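You operate a simulated robot arm through the tools that you are given. There is no shell and no other tool.

The job below is to be done with a simulated robot arm. You get a single attempt, and the scene is never put back.

TASK
Scrub the rim's scum off with the white brush and rinse the brush.
Fine: rinse it under the cold tap, which may run meanwhile; shut it after; brush back where it lay. Set down upright: white brush. What is to be rubbed or washed off counts as gone when no trace of it is left.
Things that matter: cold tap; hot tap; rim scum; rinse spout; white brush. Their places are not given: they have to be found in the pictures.

Only the result counts: the job must be done as asked and must still hold three seconds after the hand-in. Knocking over, shifting, dropping, spilling or breaking anything else fails it.

THE ROBOT
A 7-joint arm with a two-finger parallel gripper, fixed in place. Base frame: the origin is on the floor under the middle of its stand, x ahead of it, y to its left, z up. Readings come in mm, degrees, newtons and seconds.
It reaches about 1479 mm from its shoulder. Its first joint turns from -166.0 to 166.0 degrees. Payload 4.4 kg.
Tool frame: the origin (TCP) lies between the finger pads and is the grasp point; the fingertips stand 23 mm ahead of it; z points along the fingers, y is the line along which they close. Largest opening 94 mm; finger width 38, thickness 10; the body of the gripper, 54 by 96 mm, starts 39 mm behind the TCP.
Orientation is that of the tool frame in the base frame, as a unit quaternion [x, y, z, w]. With the fingers straight down and closing along the base's y, the tool's x points along the base's -x, its y along +y and its z along -z.

THE INTERFACE
- The arm moves only by the tool servo_tool. Its argument "plan" is a list of rows, each an object of numbers (a shift or turn left out is 0, a gripper value left out holds the last): "rx", "ry", "rz": the turn, a rotation vector about the tool's x, y, z in degrees; "tx", "ty", "tz": the shift along the tool's x, y, z in mm; "gripper": the opening, from 0 (shut) to 1 (fully open). In form: [{"rx": .., "ry": .., "rz": .., "tx": .., "ty": .., "tz": .., "gripper": ..}, ...]. A call has 1 to 20 rows; each row shifts and turns the commanded pose from where the row before left it, along the tool's axes as they then stand. A row lasts 0.2 s, in which the tool goes at most 50 mm and 8.6 degrees; a call with a longer step from one row to the next is refused whole, and so is a gripper value outside its range. A pose out of reach is approached as far as the arm can. The call stops where the force on the tool passes 40 N (or 10 N more than at its start, if that is more) or the arm is blocked; 0.2 s more then pass. Each finger travels about 72 mm/s and halts on what it meets, pressing with about 39 N; the grip force reading is that of the motor and also rises with nothing between the fingers. The clock runs only during rows and for 0.2 s after the last one: add rows that do not move to give the fingers time. The reply holds the time, the measured pose of the TCP, the force on the tool along the base axes, the opening and the grip force, in the units named above and with some noise, with the torque about the TCP (base axes, N m) and any sound that the robot's microphone picked up, and new pictures: "views" is both (left out), scene, wrist or none.
- Cameras (640 x 400 px; columns grow to the right, rows downward): "scene" is fixed at [395.3, 497, 1421.8]; the picture's right is [-0.61, -0.79, 0.00], its down [-0.55, 0.43, -0.72] and it looks along [0.57, -0.44, -0.70] (base axes); focal length 254 px, centre (320, 200). "wrist" rides on the gripper at [86, 16, -74] in the tool frame; the picture's right is [-0.18, 0.98, 0.00], its down [-0.58, -0.11, -0.81] and it looks along [-0.79, -0.15, 0.59] (tool axes); focal length 243 px, centre (320, 200).
- probe_pixels(camera, pixels): for up to 12 pixels [column, row] of the newest picture of that camera ("zoom" is the newest enlarged one), the place [x, y, z] in the base frame of the surface seen there, good to about 3 mm, but the place of the scene camera against the robot may be out by one fixed shift of up to 12 mm in any direction. It takes no simulated time.
- zoom(camera, box): a new picture of the part [left, top, right, bottom] of that camera's present view, enlarged. It takes no simulated time.
- job_done(): hands the job in; it is judged then, once.

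Leave the gripper open and the arm clear of the work at the hand-in unless told otherwise.

The tools are called by a JSON object that holds its "fn" and its "kwargs". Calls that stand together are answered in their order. servo_tool: Moves the arm, as the interface text tells. Its arguments: {"type":"object","properties":{"plan":{"type":"array","items":{"type":"object","properties":{"rx":{"type":"number"},"ry":{"type":"number"},"rz":{"type":"number"},"tx":{"type":"number"},"ty":{"type":"number"},"tz":{"type":"number"},"gripper":{"type":"number"}}}},"views":{"type":"string","enum":["both","scene","wrist","none"]}},"required":["plan"]} The other tools are called the same way: probe_pixels (camera, pixels) gives the place of the surface under pixels of a picture; zoom (camera, box) takes an enlarged picture of a part of a camera's view; job_done () hands the job in.

At the start:

```text
clock: 0.0
position: [714.4, 90.6, 1169.8]
ee_rot: [0.0, 1.0, 0.001, 0.0]
wrist_force: [0.8, -0.1, -0.6]
moment: [0.0, 0.02, 0.03]
finger_gap: 94.0
gripper_force: 0.0
```

scene: 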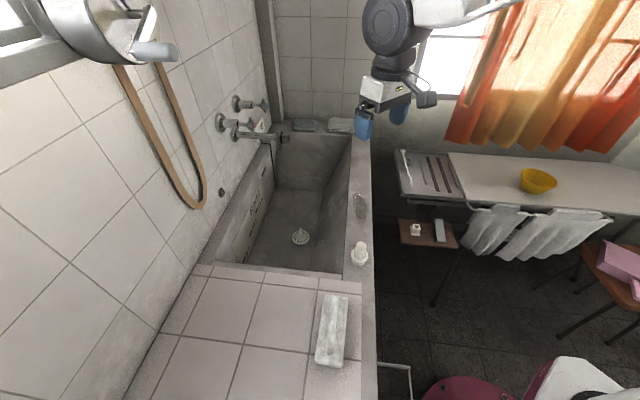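
wrist: 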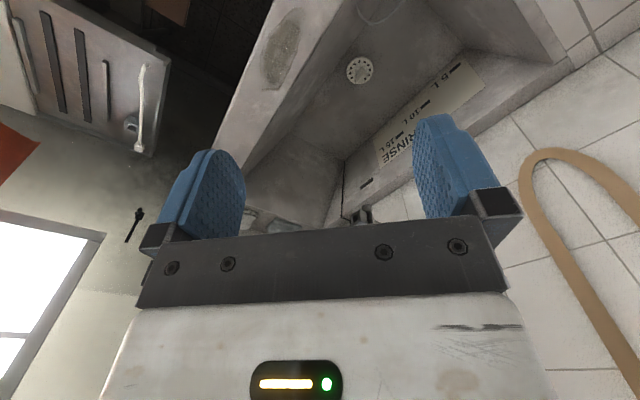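

I see a tub or basin with taps on the left wall (around 245,115 in the scene), an oval dark patch on the rim (360,205), a bottle-like thing (360,255), a white-ish block (332,330) and a white stick on the rack (wrist 140,110). I will zoom in on these to identify the items.

{"fn": "zoom", "kwargs": {"camera": "scene", "box": [190, 70, 390, 195]}}

{"fn": "zoom", "kwargs": {"camera": "scene", "box": [290, 170, 450, 270]}}

{"fn": "zoom", "kwargs": {"camera": "scene", "box": [260, 270, 420, 370]}}

{"fn": "zoom", "kwargs": {"camera": "scene", "box": [380, 130, 540, 230]}}

{"fn": "zoom", "kwargs": {"camera": "wrist", "box": [0, 0, 320, 200]}}

```text
3.20 times, centred on (290, 132) of scene
```

zoom: 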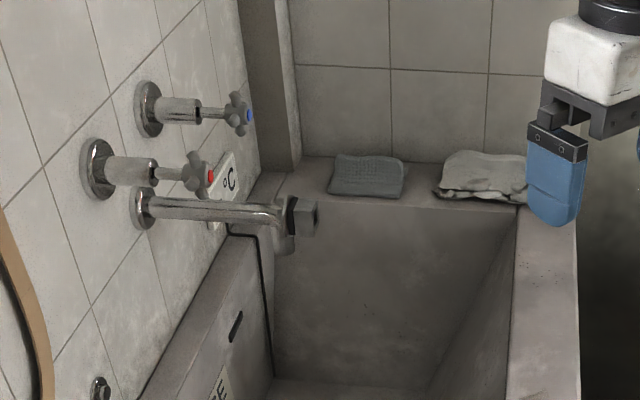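

```text
4.00 times, centred on (370, 220) of scene
```

zoom: 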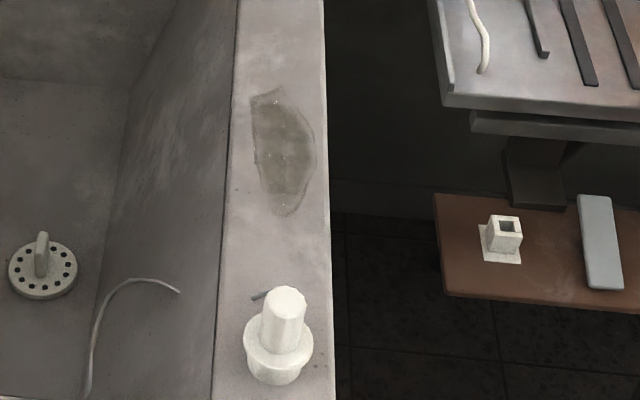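

```text
4.00 times, centred on (340, 320) of scene
```

zoom: 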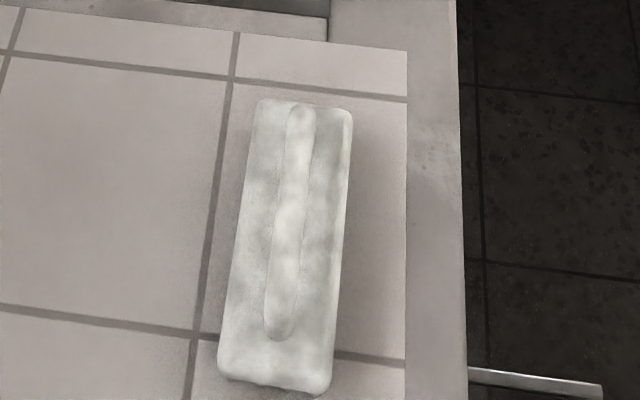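

```text
4.00 times, centred on (460, 180) of scene
```

zoom: 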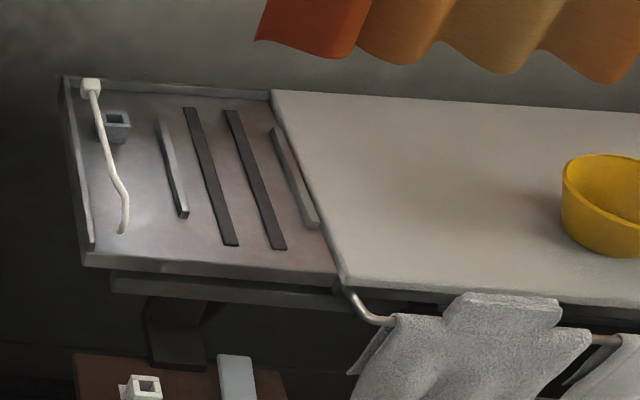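

```text
2.00 times, centred on (160, 100) of wrist
```

zoom: 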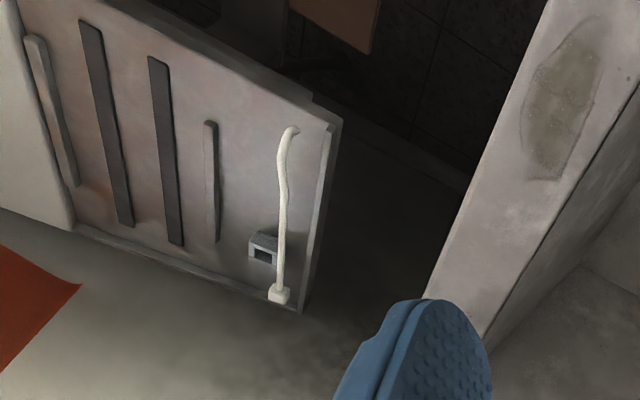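

The white brush could be one of three things: the white knob piece on the rim (360,255), the ridged white block (332,330), or the thin white stick on the rack (405,170). I'll zoom closer on each and probe positions.

{"fn": "zoom", "kwargs": {"camera": "scene", "box": [330, 230, 394, 270]}}

{"fn": "zoom", "kwargs": {"camera": "scene", "box": [390, 140, 454, 180]}}

{"fn": "zoom", "kwargs": {"camera": "scene", "box": [210, 85, 290, 135]}}

{"fn": "zoom", "kwargs": {"camera": "scene", "box": [300, 285, 364, 375]}}

{"fn": "probe_pixels", "kwargs": {"camera": "scene", "pixels": [[360, 205], [360, 243], [360, 260], [345, 258], [332, 300], [332, 330], [326, 360], [405, 152], [409, 185], [415, 230], [440, 230], [265, 104]]}}

```text
10.00 times, centred on (362, 250) of scene
```

zoom: 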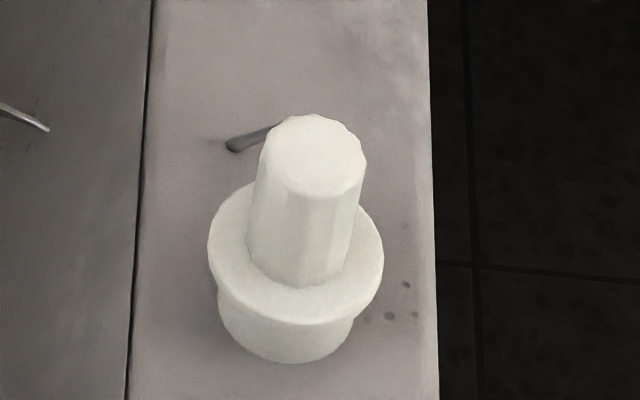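

```text
10.00 times, centred on (422, 160) of scene
```

zoom: 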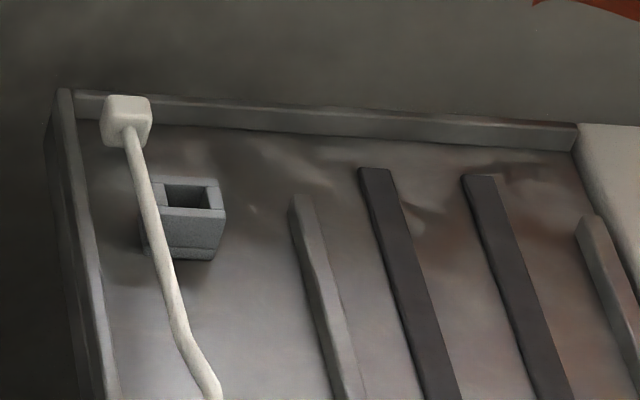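

```text
8.00 times, centred on (250, 110) of scene
```

zoom: 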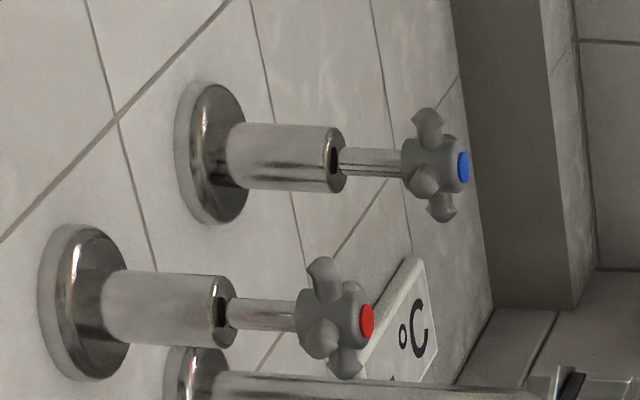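

```text
4.44 times, centred on (332, 330) of scene
```

zoom: 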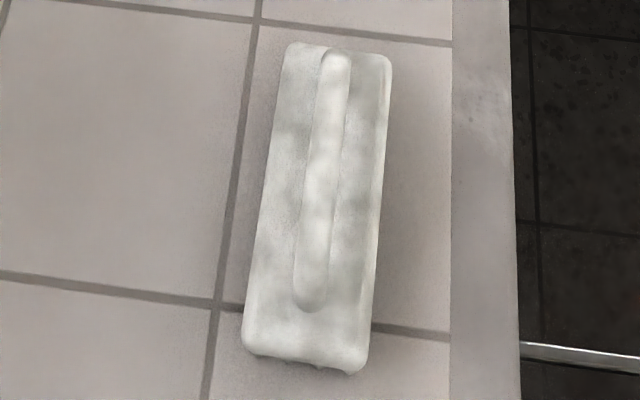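

```text
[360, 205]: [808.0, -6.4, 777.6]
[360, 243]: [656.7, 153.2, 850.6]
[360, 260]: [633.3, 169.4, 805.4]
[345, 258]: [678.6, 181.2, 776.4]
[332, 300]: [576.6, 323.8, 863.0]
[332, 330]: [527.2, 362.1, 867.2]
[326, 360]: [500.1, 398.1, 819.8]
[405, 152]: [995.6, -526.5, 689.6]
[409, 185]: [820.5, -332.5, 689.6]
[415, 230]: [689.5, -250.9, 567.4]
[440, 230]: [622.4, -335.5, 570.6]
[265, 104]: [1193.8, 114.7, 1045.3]
```

The knob piece on the rim is about 75 mm tall (top at z≈851) and looks like a round base with a handle. The block lies at about (530,360). I'll probe the tap, spout, rim, and object details from the scene picture for geometry.

{"fn": "probe_pixels", "kwargs": {"camera": "scene", "pixels": [[350, 180], [367, 180], [350, 225], [370, 225], [345, 275], [374, 275], [340, 140], [360, 150], [300, 238], [290, 300], [352, 320], [310, 320]]}}

{"fn": "zoom", "kwargs": {"camera": "scene", "box": [210, 85, 306, 145]}}

```text
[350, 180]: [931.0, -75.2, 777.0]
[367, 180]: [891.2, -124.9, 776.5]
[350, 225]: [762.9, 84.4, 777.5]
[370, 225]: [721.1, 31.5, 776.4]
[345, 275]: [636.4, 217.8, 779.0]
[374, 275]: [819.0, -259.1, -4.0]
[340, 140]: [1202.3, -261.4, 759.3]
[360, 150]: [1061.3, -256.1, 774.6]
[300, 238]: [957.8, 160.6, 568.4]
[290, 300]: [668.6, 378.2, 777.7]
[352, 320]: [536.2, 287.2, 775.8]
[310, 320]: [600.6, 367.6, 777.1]
```

```text
6.67 times, centred on (258, 115) of scene
```

zoom: 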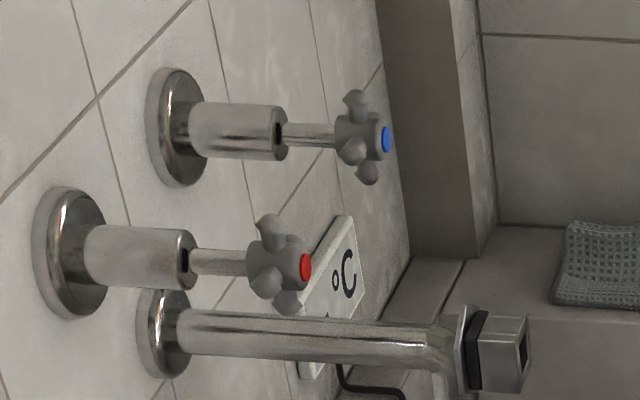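

The rim and tile ledge both lie at z≈777. Next I'll probe tap and spout points on this zoom: blue cap (385,140), hub (360,140), stem (305,135), flange (185,125), red cap (305,268), spout body (300,335), spout end block (510,345).

{"fn": "probe_pixels", "kwargs": {"camera": "zoom", "pixels": [[386, 140], [355, 103], [351, 150], [366, 175], [305, 134], [235, 125], [306, 268], [270, 225], [300, 335], [435, 340], [495, 350], [523, 345]]}}

{"fn": "zoom", "kwargs": {"camera": "scene", "box": [250, 110, 314, 150]}}

```text
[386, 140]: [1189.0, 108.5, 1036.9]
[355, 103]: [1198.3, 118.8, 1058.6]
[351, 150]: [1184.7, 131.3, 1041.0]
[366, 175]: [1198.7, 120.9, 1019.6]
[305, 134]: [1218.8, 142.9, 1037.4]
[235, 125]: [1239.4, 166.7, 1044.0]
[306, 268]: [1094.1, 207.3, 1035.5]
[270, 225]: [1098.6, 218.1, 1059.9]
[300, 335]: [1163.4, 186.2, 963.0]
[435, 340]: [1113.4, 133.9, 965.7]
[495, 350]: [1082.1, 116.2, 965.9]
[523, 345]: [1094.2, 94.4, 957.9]
```

```text
10.00 times, centred on (282, 130) of scene
```

zoom: 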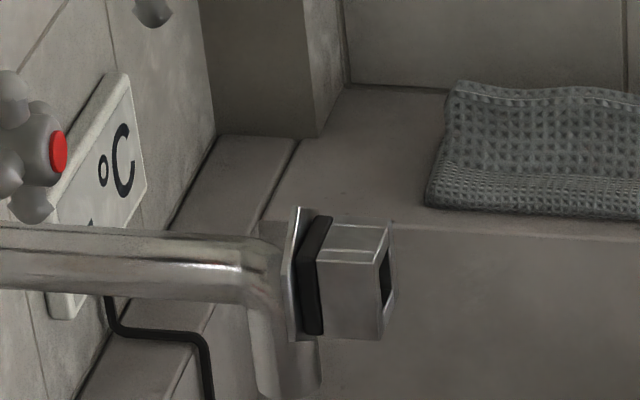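

The cold tap handle sits near (1190,112,1040) and the hot one near (1095,210,1038). The spout outlet is near (1105,120,960). I'll move the wrist camera above the rim knob and block for a close look.

{"fn": "servo_tool", "kwargs": {"plan": [{"tx": 27.2, "ty": 18.5, "tz": 25}, {"tx": 27.2, "ty": 18.5, "tz": 25}, {"tx": 27.2, "ty": 18.5, "tz": 25}, {"tx": 27.2, "ty": 18.5, "tz": 25}, {"tx": 27.2, "ty": 18.5, "tz": 25}, {"tx": 27.2, "ty": 18.5, "tz": 25}, {"ry": 7.5}, {"ry": 7.5}, {"ry": 7.5}, {"ry": 7.5}], "views": "both"}}

```text
clock: 2.2
position: [552.3, 203.0, 1021.2]
ee_rot: [0.0, 0.966, 0.0, -0.26]
wrist_force: [0.3, 1.1, -0.8]
moment: [0.04, 0.0, 0.02]
finger_gap: 94.2
gripper_force: 0.0
```

scene: 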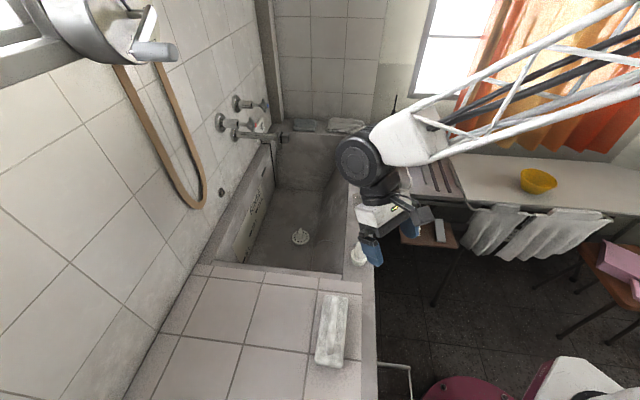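
wrist: 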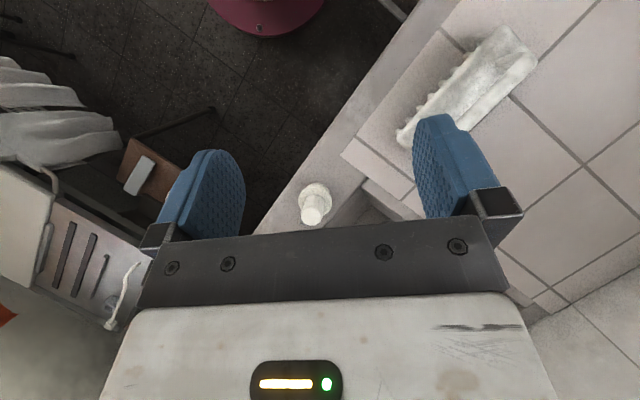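

In the wrist view I see the knob (313,203) and the block (470,85) with what seem to be tufts along one side. Zooming on both.

{"fn": "zoom", "kwargs": {"camera": "wrist", "box": [380, 10, 556, 160]}}

{"fn": "zoom", "kwargs": {"camera": "wrist", "box": [260, 160, 372, 230]}}

{"fn": "zoom", "kwargs": {"camera": "wrist", "box": [40, 130, 216, 340]}}

```text
2.67 times, centred on (468, 85) of wrist
```

zoom: 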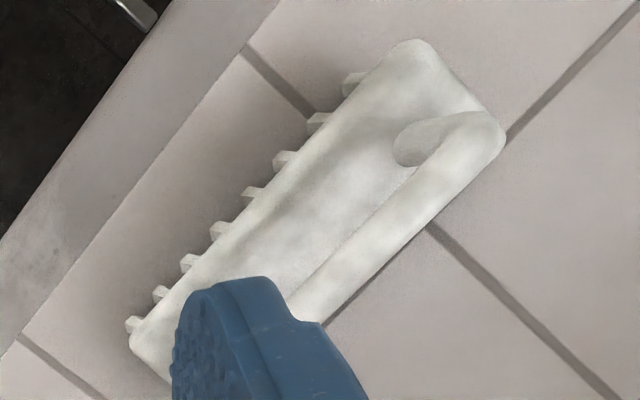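

```text
5.71 times, centred on (316, 195) of wrist
```

zoom: 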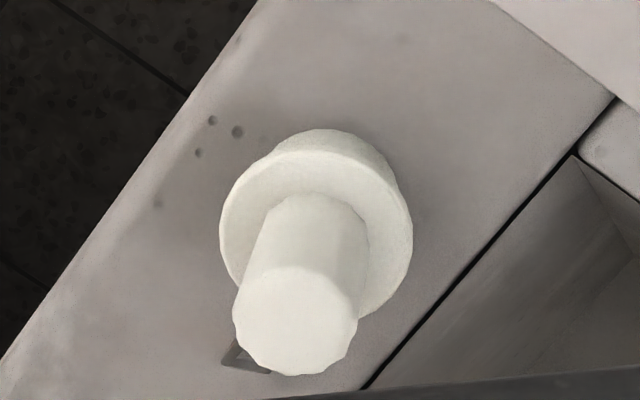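

```text
1.90 times, centred on (128, 235) of wrist
```

zoom: 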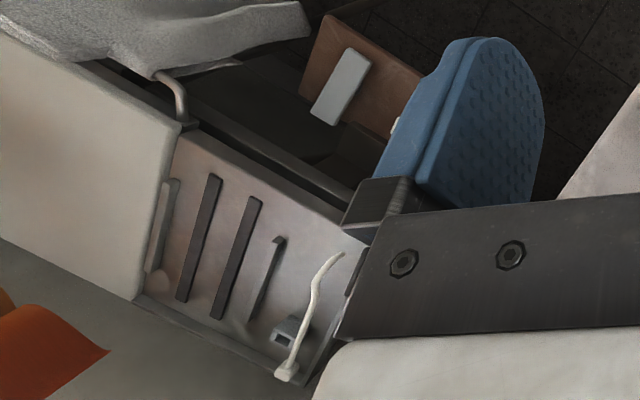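

The block has bristle tufts sticking out underneath (zoom left edge) and a loop handle on top. It is a scrubbing brush, so it is the white brush. I'll move the camera closer over it to measure it.

{"fn": "servo_tool", "kwargs": {"plan": [{"tx": 14, "ty": 36.2, "tz": 14.1}, {"tx": 14, "ty": 36.2, "tz": 14.1}, {"tx": 14, "ty": 36.2, "tz": 14.1}, {"tx": 14, "ty": 36.2, "tz": 14.1}, {"tx": 14, "ty": 36.2, "tz": 14.1}, {}], "views": "both"}}

```text
clock: 3.6
position: [454.4, 384.2, 993.7]
ee_rot: [0.0, 0.966, 0.0, -0.258]
wrist_force: [-0.6, 0.1, 0.3]
moment: [0.02, 0.0, -0.04]
finger_gap: 94.1
gripper_force: 0.0
```

scene: 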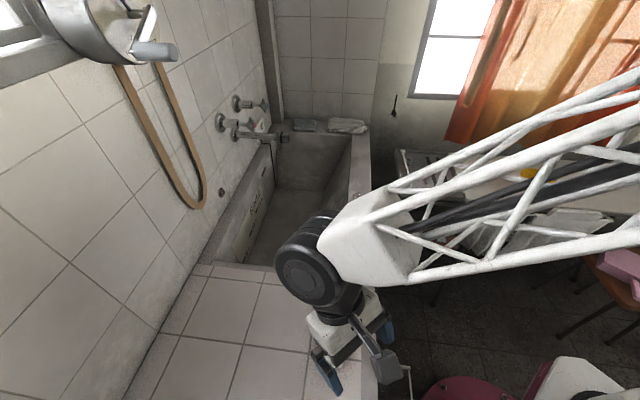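
wrist: 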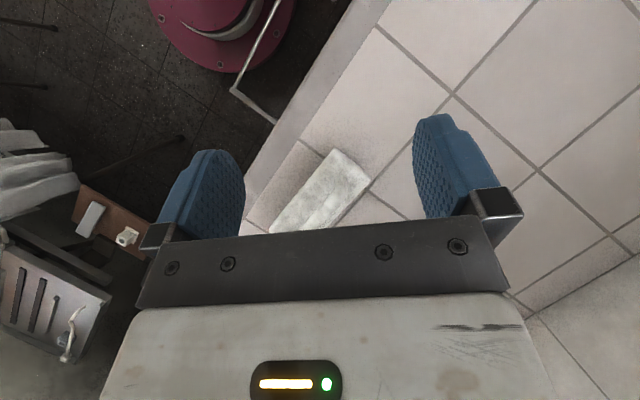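

The block is at (320,190) in the wrist view, partly hidden. I'll shift the camera +x by about 90 mm and down 40 mm.

{"fn": "servo_tool", "kwargs": {"plan": [{"tx": -32.7, "tz": -3.5}, {"tx": -32.7, "tz": -3.5}, {"tx": -32.7, "tz": -3.5}, {}, {}], "views": "wrist"}}

```text
clock: 4.8
position: [545.3, 384.0, 954.7]
ee_rot: [0.0, 0.966, 0.0, -0.259]
wrist_force: [0.5, -0.6, -0.7]
moment: [0.0, 0.01, 0.0]
finger_gap: 94.0
gripper_force: 0.1
```

wrist: 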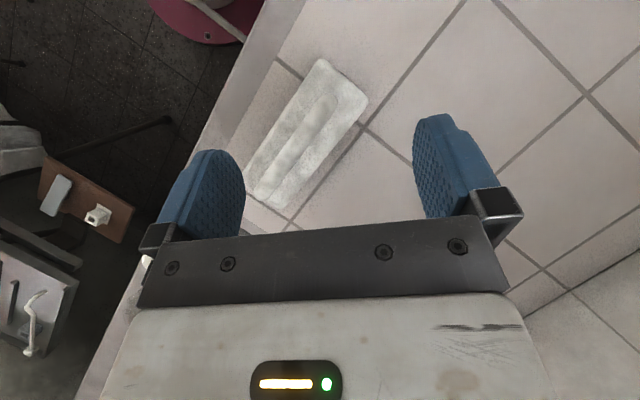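

The whole block shows now between (248,160) and (368,100). I'll zoom and probe its corners and the handle.

{"fn": "zoom", "kwargs": {"camera": "wrist", "box": [220, 45, 396, 220]}}

{"fn": "probe_pixels", "kwargs": {"camera": "wrist", "pixels": [[320, 63], [364, 99], [258, 185], [292, 207], [325, 104], [300, 135], [280, 165], [345, 100], [322, 150], [280, 130], [300, 95], [380, 160]]}}

```text
2.29 times, centred on (308, 132) of wrist
```

zoom: 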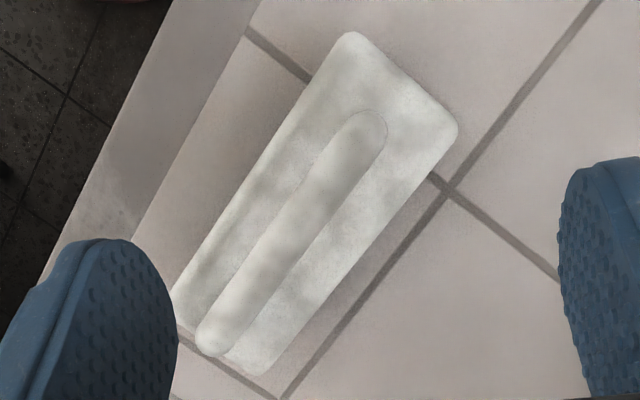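

```text
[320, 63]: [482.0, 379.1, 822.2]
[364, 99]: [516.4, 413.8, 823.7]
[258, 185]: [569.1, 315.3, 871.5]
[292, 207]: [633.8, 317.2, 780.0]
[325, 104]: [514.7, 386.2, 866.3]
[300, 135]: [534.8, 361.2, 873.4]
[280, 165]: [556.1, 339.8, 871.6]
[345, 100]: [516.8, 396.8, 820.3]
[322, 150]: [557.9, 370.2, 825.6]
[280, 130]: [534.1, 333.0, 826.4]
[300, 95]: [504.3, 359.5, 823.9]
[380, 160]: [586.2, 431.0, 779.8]
```

The brush body's top is at z≈823 and its handle ridge runs at z≈872 along direction (0.61,−0.79). Bristles stand on the tile at z≈778. Before picking it up I want the cold tap's detail, so I'll lift, untilt and travel over the bath towards the taps.

{"fn": "servo_tool", "kwargs": {"plan": [{"ry": -7.5}, {"ry": -7.5}, {"ry": -7.5}, {"ry": -7.5}, {"tz": -50}, {"tz": -50}, {"tz": -50}, {"tz": -45}, {"tx": -38.6, "ty": -29.4}, {"tx": -38.6, "ty": -29.4}, {"tx": -38.6, "ty": -29.4}, {"tx": -38.6, "ty": -29.4}, {"tx": -38.6, "ty": -29.4}, {"tx": -38.6, "ty": -29.4}, {"tx": -38.6, "ty": -29.4}, {"tx": -38.6, "ty": -29.4}, {"tx": -38.6, "ty": -29.4}, {"tx": -38.6, "ty": -29.4}, {"tx": -38.6, "ty": -29.4}, {"tx": -38.6, "ty": -29.4}], "views": "scene"}}

{"fn": "servo_tool", "kwargs": {"plan": [{"rz": -8.4}, {"rz": -8.4}, {"rz": -8.4}, {"rz": -8.4}, {"rz": -8.4}, {"rz": -8}, {}], "views": "both"}}

```text
clock: 9.0
position: [1010.3, 30.4, 1150.2]
ee_rot: [0.0, 1.0, 0.0, 0.001]
wrist_force: [-0.1, -1.0, 1.8]
moment: [0.0, -0.02, 0.01]
finger_gap: 94.0
gripper_force: 0.0
```

scene: 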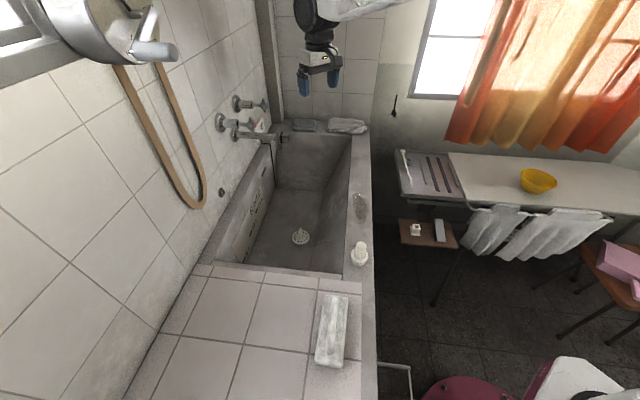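

```text
clock: 10.6
position: [1008.0, 30.3, 1149.5]
ee_rot: [-0.424, 0.906, 0.0, -0.001]
wrist_force: [0.3, -0.3, -0.3]
moment: [0.0, 0.01, 0.0]
finger_gap: 93.7
gripper_force: 0.2
```

scene: 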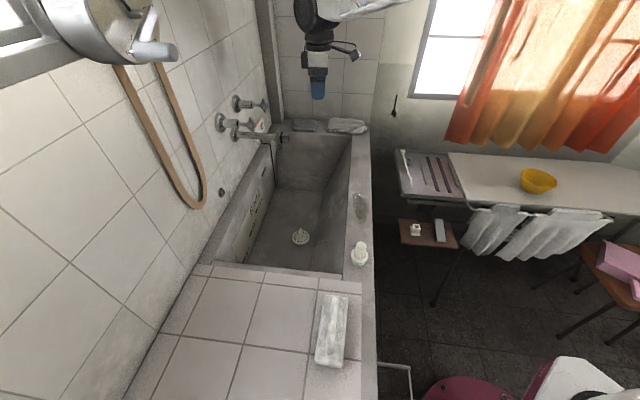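
wrist: 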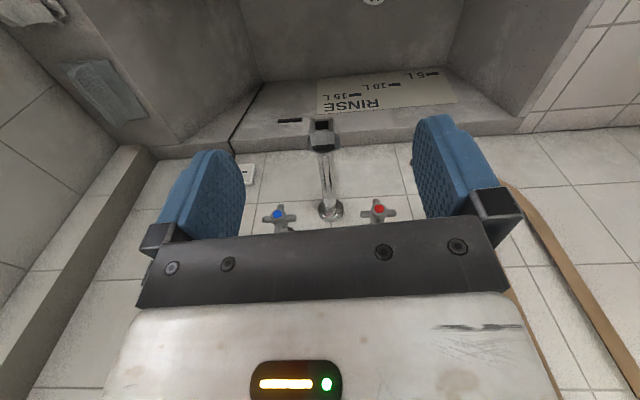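

The taps are clear now, with the image upside down: blue at (278,214), red at (378,209), spout (325,150–210) with its outlet block at (320,130). I'll zoom and probe.

{"fn": "zoom", "kwargs": {"camera": "wrist", "box": [240, 100, 416, 240]}}

{"fn": "probe_pixels", "kwargs": {"camera": "wrist", "pixels": [[278, 214], [278, 205], [268, 218], [291, 217], [378, 209], [320, 124], [320, 142], [326, 165], [328, 190], [330, 208], [200, 230], [300, 180]]}}

```text
2.86 times, centred on (328, 170) of wrist
```

zoom: 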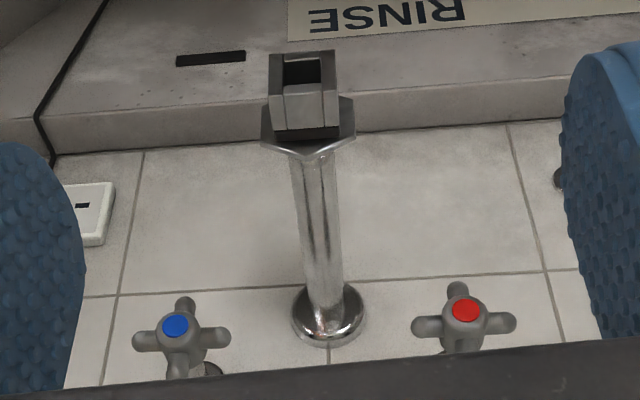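

```text
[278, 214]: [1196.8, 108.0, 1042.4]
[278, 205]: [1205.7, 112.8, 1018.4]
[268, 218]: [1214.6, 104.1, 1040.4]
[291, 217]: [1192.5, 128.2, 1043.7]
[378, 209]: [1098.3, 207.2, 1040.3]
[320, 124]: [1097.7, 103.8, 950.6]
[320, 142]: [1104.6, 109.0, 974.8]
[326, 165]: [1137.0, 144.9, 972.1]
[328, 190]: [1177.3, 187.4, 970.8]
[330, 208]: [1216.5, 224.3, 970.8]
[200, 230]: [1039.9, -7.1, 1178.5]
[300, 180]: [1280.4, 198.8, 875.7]
```

Both taps have cross handles with arms vertical and horizontal. The line between the caps runs along t=(−0.707,0.707), so the tap axis is d=(0.707,0.707,0). The blue cap front is at (1197,108,1042). The spout outlet box is at (1100,106,950) and sticks out past the taps, so the camera must stay away from the lower left. I'll point the tool along d with the camera lower right (roll −45) while still well away.

{"fn": "servo_tool", "kwargs": {"plan": [{"rz": 5}, {"ry": -8.5}, {"ry": -8.5}, {"ry": -8.5}, {"ry": -8.5}, {"ry": -8.5}, {"ry": -8.5}, {"ry": -8.5}, {"ry": -8.5}, {"ry": -8.5}, {"ry": -8.5}, {"ry": -5}, {"rz": -8.5}, {"rz": -8.5}, {"rz": -8.5}, {"rz": -8.5}, {"rz": -8.5}, {"rz": -2.5}, {}], "views": "both"}}

```text
clock: 14.6
position: [1008.9, 31.1, 1149.7]
ee_rot: [-0.501, 0.499, 0.0, 0.707]
wrist_force: [0.2, 0.0, 0.0]
moment: [0.01, 0.02, 0.03]
finger_gap: 93.9
gripper_force: 0.0
```

scene: 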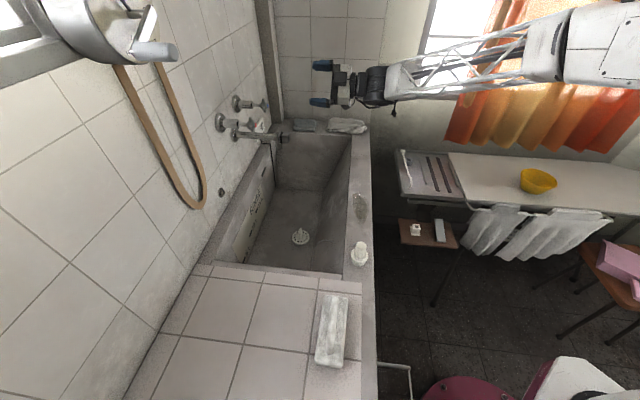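
wrist: 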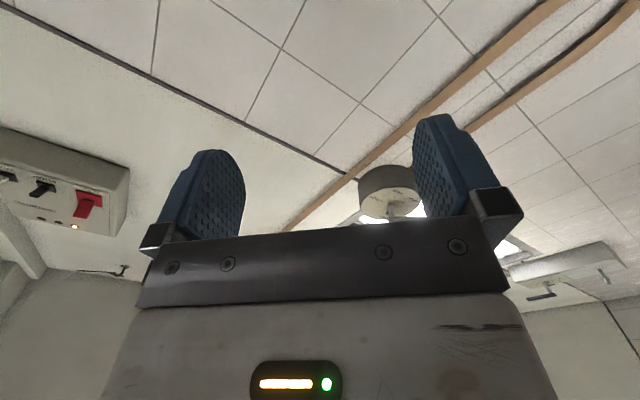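

The orientation is right (tool z along (0.706,0.708,0)). Next I'll move to a pre-grasp point about 120 mm in front of the cold tap handle.

{"fn": "servo_tool", "kwargs": {"plan": [{"tx": 33, "ty": 5.2, "tz": 16.8}, {"tx": 33, "ty": 5.2, "tz": 16.8}, {"tx": 33, "ty": 5.2, "tz": 16.8}, {"tx": 33, "ty": 5.2, "tz": 16.8}, {}], "views": "both"}}

```text
clock: 15.8
position: [1113.7, 22.3, 1040.7]
ee_rot: [-0.5, 0.5, 0.001, 0.707]
wrist_force: [0.0, -0.4, -0.6]
moment: [0.0, 0.01, -0.01]
finger_gap: 93.9
gripper_force: 0.1
```

scene: 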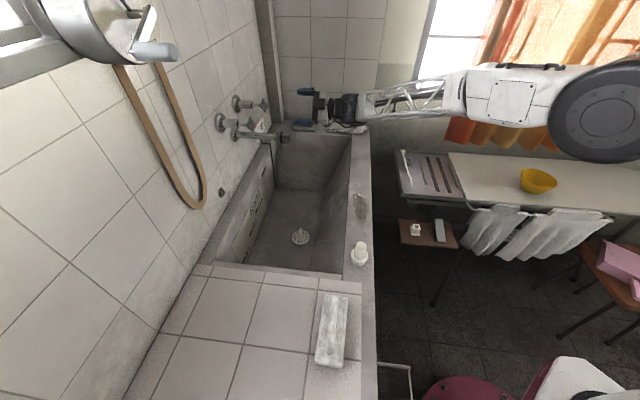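
wrist: 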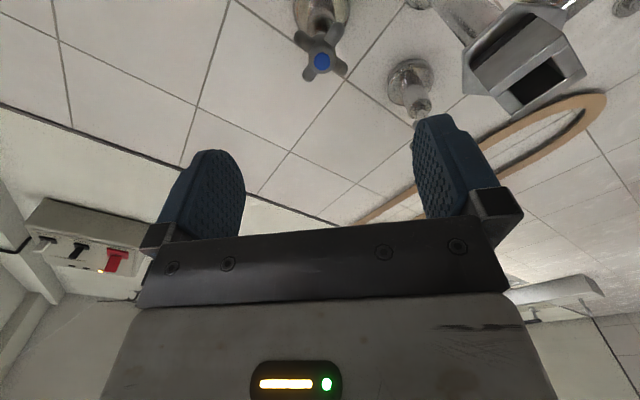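

The blue cap is at (322,62) with its arms diagonal in this view, as wanted. I'll zoom and probe the handle.

{"fn": "zoom", "kwargs": {"camera": "wrist", "box": [270, 0, 382, 90]}}

{"fn": "zoom", "kwargs": {"camera": "wrist", "box": [400, 0, 624, 140]}}

{"fn": "probe_pixels", "kwargs": {"camera": "wrist", "pixels": [[322, 62], [306, 74], [342, 70], [336, 43], [302, 41], [320, 20], [330, 68], [314, 56], [545, 85], [500, 45], [540, 20], [480, 20]]}}

```text
4.44 times, centred on (326, 45) of wrist
```

zoom: 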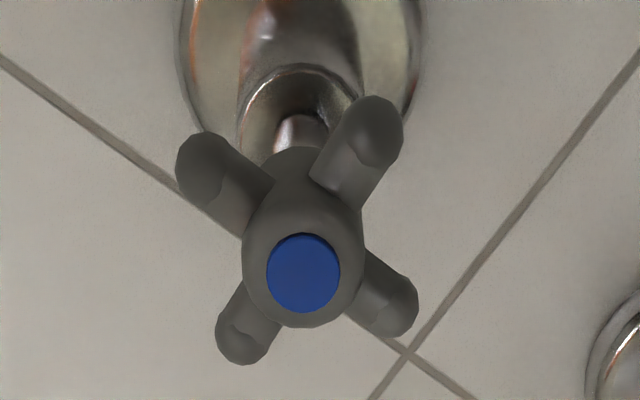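

```text
2.86 times, centred on (512, 70) of wrist
```

zoom: 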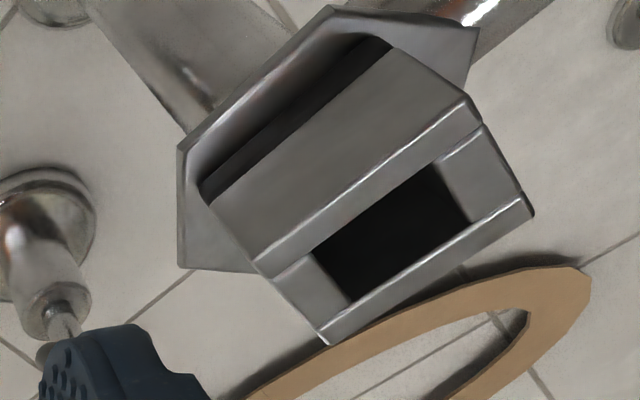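

```text
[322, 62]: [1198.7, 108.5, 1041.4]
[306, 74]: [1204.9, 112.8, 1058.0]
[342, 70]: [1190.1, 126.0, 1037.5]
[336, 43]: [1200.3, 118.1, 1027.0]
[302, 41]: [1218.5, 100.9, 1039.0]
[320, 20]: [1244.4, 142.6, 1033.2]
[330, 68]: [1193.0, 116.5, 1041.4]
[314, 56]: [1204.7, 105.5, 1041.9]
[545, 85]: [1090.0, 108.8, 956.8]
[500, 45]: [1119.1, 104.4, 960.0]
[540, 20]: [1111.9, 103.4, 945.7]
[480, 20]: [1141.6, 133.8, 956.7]
```

The cap centre is (1198.5,109,1041.4) and the arm plane lies about 12 mm further along d. My lateral error is only about 1 mm, so I'll advance 133 mm straight along the tool axis, then view before closing.

{"fn": "servo_tool", "kwargs": {"plan": [{"tz": 30, "gripper": 1}, {"tz": 30}, {"tz": 30}, {"tz": 25}, {"tz": 17}, {}], "views": "both"}}

```text
clock: 17.2
position: [1205.5, 115.8, 1042.4]
ee_rot: [-0.499, 0.501, 0.0, 0.707]
wrist_force: [0.1, -0.7, 1.0]
moment: [0.01, 0.0, 0.0]
finger_gap: 94.0
gripper_force: 0.1
```

scene: 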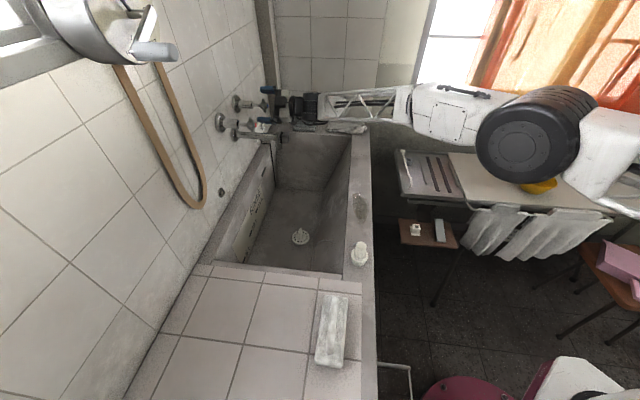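
wrist: 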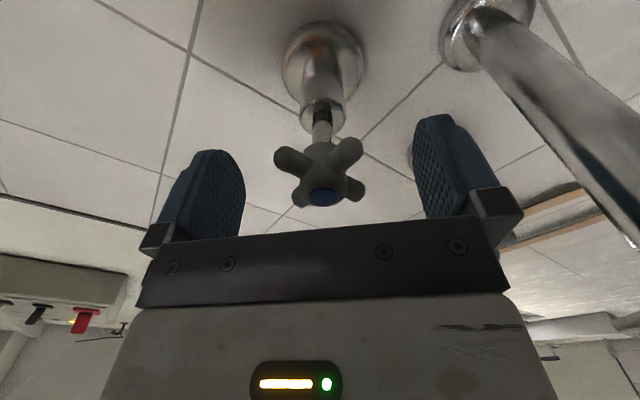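

The handle sits centred between the pads at (320,175). I'll close on it.

{"fn": "servo_tool", "kwargs": {"plan": [{"gripper": 0.3}, {"gripper": 0}, {}, {}], "views": "wrist"}}

```text
clock: 18.2
position: [1205.2, 116.5, 1039.8]
ee_rot: [-0.501, 0.5, 0.001, 0.707]
wrist_force: [-12.2, 7.4, -11.5]
moment: [0.38, -0.37, 0.26]
finger_gap: 51.6
gripper_force: 44.7
```

wrist: 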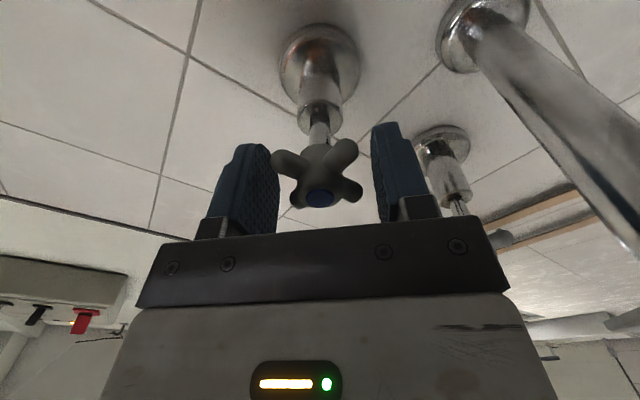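

The grip holds at 51.6 mm, but there is about 18 N of side force along +y_t, so I'm a couple of mm off centre. I'll shift +2.5 mm in tool y to relax it.

{"fn": "servo_tool", "kwargs": {"plan": [{"ty": 1.5}, {"ty": 1}, {}], "views": "none"}}

```text
clock: 19.0
position: [1204.5, 115.8, 1039.9]
ee_rot: [-0.499, 0.5, -0.001, 0.707]
wrist_force: [36.0, -3.1, -7.5]
moment: [-0.33, 0.4, 0.16]
finger_gap: 52.1
gripper_force: 44.4
```

The force changed to (36,−3,−7.5). I'll read it again with idle rows before turning anything.

{"fn": "servo_tool", "kwargs": {"plan": [{}, {}], "views": "wrist"}}

```text
clock: 19.6
position: [1204.8, 116.4, 1040.4]
ee_rot: [-0.5, 0.5, 0.0, 0.707]
wrist_force: [33.8, -12.5, -5.1]
moment: [-0.52, 0.55, 0.04]
finger_gap: 51.8
gripper_force: 45.1
```

wrist: 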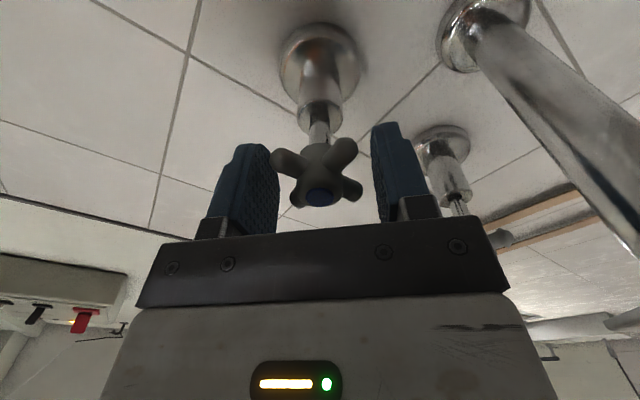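

The shift was too much, as the stiffness is about 18 N/mm. I'll back off 1.7 mm.

{"fn": "servo_tool", "kwargs": {"plan": [{"ty": -1}, {"ty": -0.7}, {}], "views": "none"}}

```text
clock: 20.4
position: [1203.6, 116.4, 1039.2]
ee_rot: [-0.501, 0.499, 0.0, 0.707]
wrist_force: [-33.0, -14.4, -9.2]
moment: [0.11, -0.04, 0.0]
finger_gap: 52.0
gripper_force: 45.2
```

Now there is about −33 N along the tap axis, so I'm pressing in slightly. I'll back off 1.2 mm along the axis.

{"fn": "servo_tool", "kwargs": {"plan": [{"tz": -1.2}, {}, {}], "views": "none"}}

```text
clock: 21.2
position: [1205.0, 117.2, 1041.0]
ee_rot: [-0.5, 0.5, 0.0, 0.707]
wrist_force: [30.9, 8.4, -13.9]
moment: [0.07, -0.03, -0.28]
finger_gap: 51.8
gripper_force: 44.8
```

The stiffness is high (about 50 N/mm along the axis). I'll go +0.5 mm forward.

{"fn": "servo_tool", "kwargs": {"plan": [{"tz": 0.5}, {}], "views": "none"}}

```text
clock: 21.8
position: [1205.0, 116.9, 1039.6]
ee_rot: [-0.5, 0.5, 0.0, 0.707]
wrist_force: [15.9, 8.9, -13.9]
moment: [0.0, -0.01, -0.34]
finger_gap: 51.9
gripper_force: 44.8
```

The force is now a moderate 23 N. I'll try a small opening turn, anticlockwise as seen from the front (rz negative), and watch.

{"fn": "servo_tool", "kwargs": {"plan": [{"rz": -4}, {"rz": -4}, {"rz": -4}, {}], "views": "both"}}

```text
clock: 22.8
position: [1204.7, 117.0, 1040.0]
ee_rot: [-0.548, 0.446, -0.074, 0.704]
wrist_force: [3.9, 13.9, -18.7]
moment: [0.32, -0.37, -0.55]
finger_gap: 51.5
gripper_force: 45.0
```

scene: 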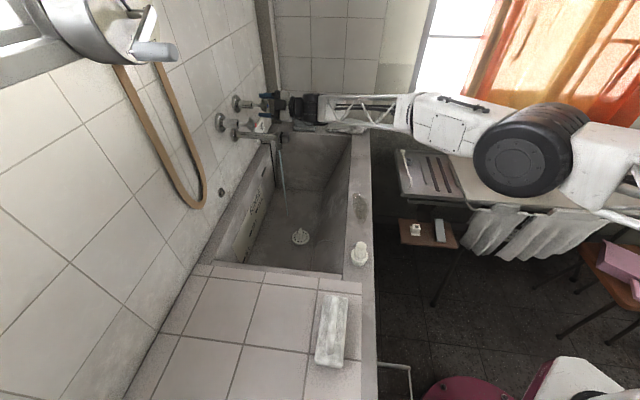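
wrist: 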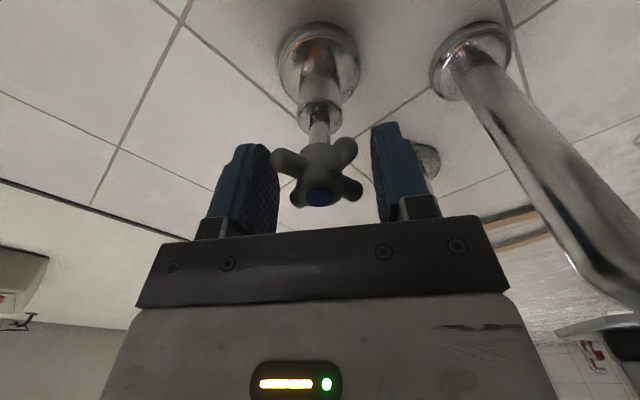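

The handle turned with the grip, and water is already running from the spout (thin blue stream at (283,175) in the scene). I'll zoom to judge the flow.

{"fn": "zoom", "kwargs": {"camera": "scene", "box": [220, 90, 348, 250]}}

```text
2.50 times, centred on (284, 170) of scene
```

zoom: 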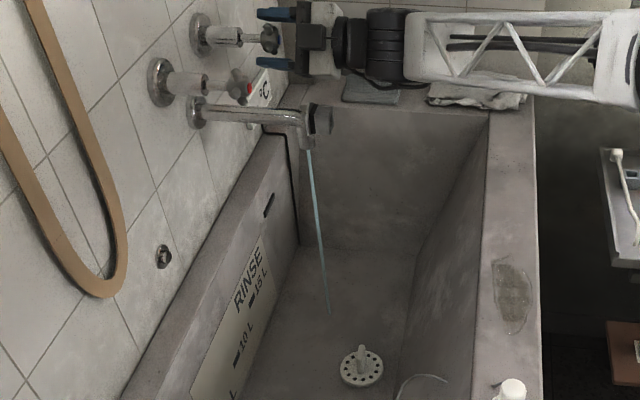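

Only a thin stream so far. I'll open further in small steps for a decent rinse, watching the force.

{"fn": "servo_tool", "kwargs": {"plan": [{"rz": -4}, {"rz": -4}, {"rz": -4}, {"rz": -4}, {"rz": -4}, {}], "views": "scene"}}

```text
clock: 23.5
position: [1205.9, 116.6, 1039.4]
ee_rot: [-0.583, 0.405, -0.123, 0.693]
wrist_force: [2.7, 3.5, -2.2]
moment: [0.62, -0.62, 0.32]
finger_gap: 51.8
gripper_force: 44.9
out of reach, approached as far as the arm can: row 3
stopped in row 3: the force on the tool passed its limit at 50 N (the readings are from after the stop); the commanded pose is now the measured one
```

scene: 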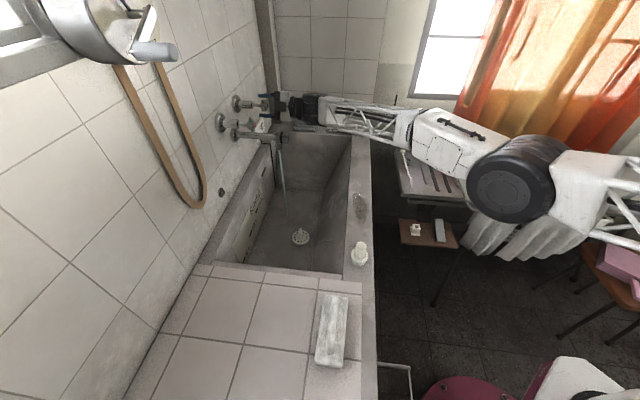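

The arm hit a joint limit at about 20° of opening and the force is low again. I'll check the stream's strength.

{"fn": "zoom", "kwargs": {"camera": "scene", "box": [220, 90, 348, 250]}}

```text
2.50 times, centred on (284, 170) of scene
```

zoom: 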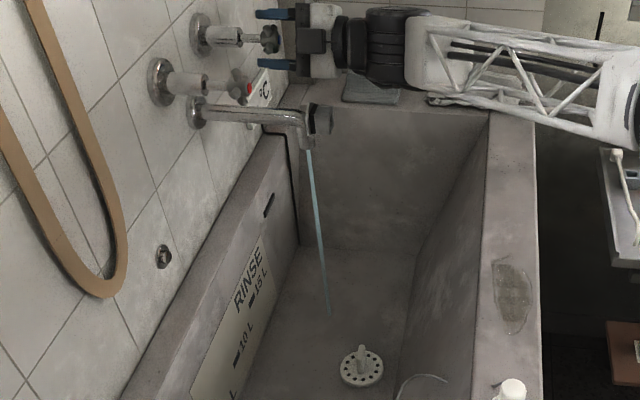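

The stream is a bit stronger and usable. I'll release the handle gently and back straight out.

{"fn": "servo_tool", "kwargs": {"plan": [{"gripper": 0.8}, {"gripper": 1}, {}, {}, {"tz": -20}, {"tz": -30}, {"tz": -40}, {"tz": -40}, {}], "views": "both"}}

```text
clock: 25.5
position: [1113.4, 23.8, 1040.5]
ee_rot: [-0.583, 0.405, -0.123, 0.693]
wrist_force: [0.4, 0.9, -0.4]
moment: [0.04, 0.0, 0.05]
finger_gap: 94.1
gripper_force: 0.3
```

scene: 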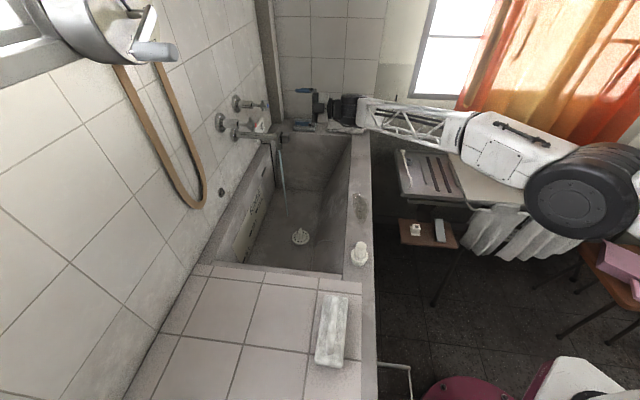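
wrist: 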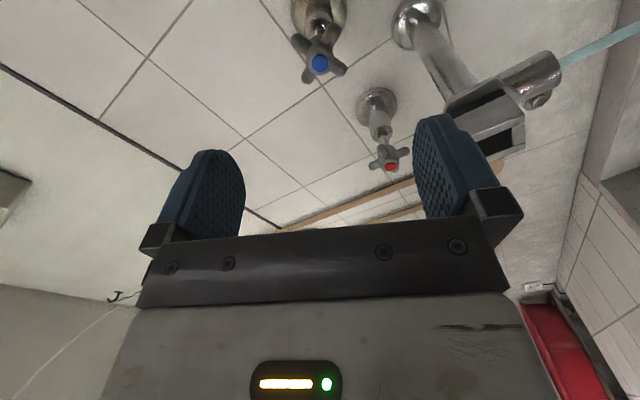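

The handle is released, the tap runs, and the stream leaves the round nozzle at about (560,65) in the wrist view. I'll probe the nozzle and the stream.

{"fn": "zoom", "kwargs": {"camera": "wrist", "box": [430, 20, 640, 160]}}

{"fn": "probe_pixels", "kwargs": {"camera": "wrist", "pixels": [[535, 95], [555, 70], [580, 52], [610, 40], [530, 65], [552, 60], [560, 80], [510, 140]]}}

{"fn": "probe_pixels", "kwargs": {"camera": "scene", "pixels": [[280, 148], [281, 160], [283, 175], [285, 190], [287, 205], [300, 238], [300, 232]]}}

```text
2.86 times, centred on (535, 90) of wrist
```

zoom: 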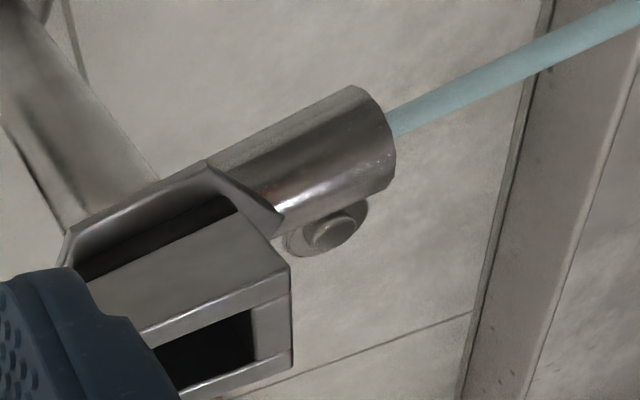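

```text
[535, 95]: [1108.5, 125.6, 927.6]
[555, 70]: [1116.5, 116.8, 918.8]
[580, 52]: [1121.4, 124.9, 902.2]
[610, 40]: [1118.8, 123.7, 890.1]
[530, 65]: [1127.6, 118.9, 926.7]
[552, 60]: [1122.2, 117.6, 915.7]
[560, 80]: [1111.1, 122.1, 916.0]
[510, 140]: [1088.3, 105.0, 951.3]
```

```text
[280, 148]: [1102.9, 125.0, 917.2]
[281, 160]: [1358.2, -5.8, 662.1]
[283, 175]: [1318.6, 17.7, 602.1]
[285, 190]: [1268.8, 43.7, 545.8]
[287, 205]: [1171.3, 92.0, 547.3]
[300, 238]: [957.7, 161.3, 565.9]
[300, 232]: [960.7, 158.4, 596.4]
```

The nozzle end is at about (1117,122,915), so the stream falls at about (1120,124). Next I'll undo the roll, lift, and tilt back to fingers-down.

{"fn": "servo_tool", "kwargs": {"plan": [{"rz": 8.5}, {"rz": 8.5}, {"rz": 8.5}, {"rz": 8.5}, {"rz": 8.5}, {"rz": 8.5}, {"rz": 8.5}, {"rz": 5.5}, {"tx": -40}, {"tx": -40}, {"tx": -40}, {}], "views": "scene"}}

```text
clock: 28.1
position: [1115.8, 24.2, 1160.5]
ee_rot: [-0.275, 0.655, 0.269, 0.651]
wrist_force: [-0.4, -0.2, 0.1]
moment: [-0.03, 0.01, 0.01]
finger_gap: 93.8
gripper_force: 0.1
```

scene: 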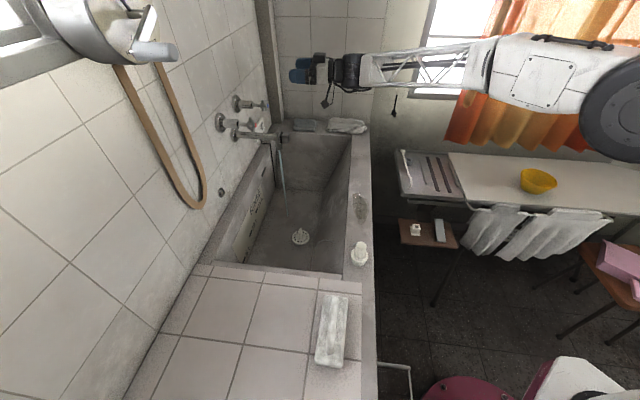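

Tool x now points straight down, as intended. I'll tilt to fingers-down and yaw towards the brush axis.

{"fn": "servo_tool", "kwargs": {"plan": [{"ry": 8.5}, {"ry": 8.5}, {"ry": 8.5}, {"ry": 8.5}, {"ry": 8.5}, {"ry": 8.5}, {"ry": 8.5}, {"ry": 8.5}, {"ry": 8.5}, {"ry": 8.5}, {"ry": 5}, {"rz": 8.5}, {"rz": 8.5}, {"rz": 8.5}, {"rz": 8.5}, {"rz": 8.5}, {"rz": 8.5}, {"rz": 8.5}, {"rz": 8.5}, {"rz": 8.5}], "views": "none"}}

{"fn": "servo_tool", "kwargs": {"plan": [{"rz": 7}, {"rz": 7}, {"rz": 7}, {"tx": 41.5, "ty": -17, "tz": 10.67}, {"tx": 41.5, "ty": -17, "tz": 10.67}, {"tx": 41.5, "ty": -17, "tz": 10.67}, {"tx": 41.5, "ty": -17, "tz": 10.67}, {"tx": 41.5, "ty": -17, "tz": 10.67}, {"tx": 41.5, "ty": -17, "tz": 10.67}, {"tx": 41.5, "ty": -17, "tz": 10.67}, {"tx": 41.5, "ty": -17, "tz": 10.67}, {"tx": 41.5, "ty": -17, "tz": 10.67}, {"tx": 41.5, "ty": -17, "tz": 10.67}, {"tx": 41.5, "ty": -17, "tz": 10.67}, {"tx": 41.5, "ty": -17, "tz": 10.67}, {"tx": 41.5, "ty": -17, "tz": 10.67}, {"tx": 41.5, "ty": -17, "tz": 10.67}, {"tx": 41.5, "ty": -17, "tz": 10.67}, {}, {}], "views": "both"}}

```text
clock: 32.3
position: [1114.2, 24.8, 1161.9]
ee_rot: [0.271, 0.963, -0.004, 0.001]
wrist_force: [1.5, -0.5, 0.5]
moment: [0.02, 0.01, -0.01]
finger_gap: 94.1
gripper_force: 0.0
```

```text
clock: 36.5
position: [531.4, 360.5, 999.5]
ee_rot: [0.441, 0.898, -0.005, 0.001]
wrist_force: [-0.3, -0.3, -0.4]
moment: [0.01, -0.01, 0.01]
finger_gap: 93.8
gripper_force: 0.2
```

scene: 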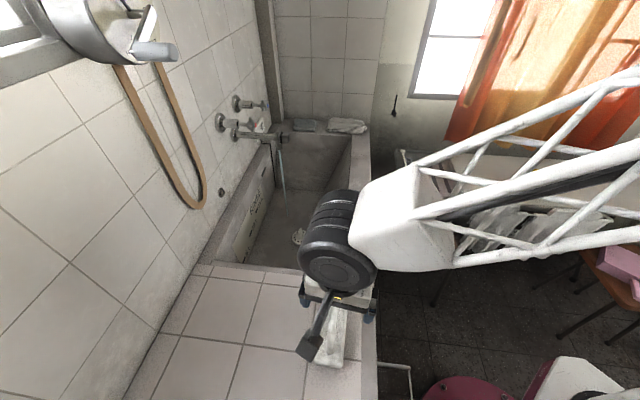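
wrist: 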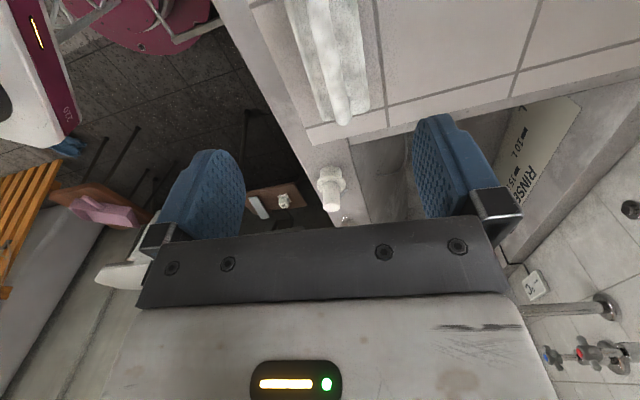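

The brush is right below (wrist view top, handle from (315,0) to (343,118)). I'll zoom and probe the handle and body edges to refine the axis and height.

{"fn": "zoom", "kwargs": {"camera": "wrist", "box": [240, 0, 432, 130]}}

{"fn": "probe_pixels", "kwargs": {"camera": "wrist", "pixels": [[318, 10], [324, 35], [331, 65], [339, 100], [342, 117], [356, 60], [365, 100], [308, 60], [318, 100], [375, 80], [382, 120], [362, 10]]}}

```text
3.08 times, centred on (336, 65) of wrist
```

zoom: 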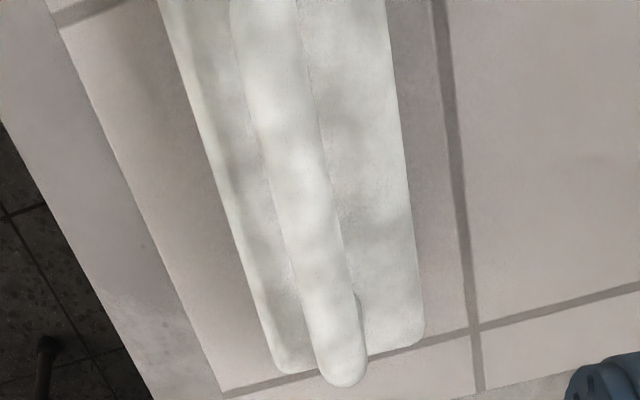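

```text
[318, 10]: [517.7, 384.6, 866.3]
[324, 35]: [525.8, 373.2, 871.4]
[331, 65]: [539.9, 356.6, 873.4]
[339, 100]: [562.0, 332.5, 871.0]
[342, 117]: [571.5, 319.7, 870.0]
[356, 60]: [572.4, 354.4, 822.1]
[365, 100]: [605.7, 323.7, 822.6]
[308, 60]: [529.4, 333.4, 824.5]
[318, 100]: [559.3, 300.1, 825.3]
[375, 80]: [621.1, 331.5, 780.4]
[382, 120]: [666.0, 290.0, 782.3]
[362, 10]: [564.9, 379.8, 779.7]
```

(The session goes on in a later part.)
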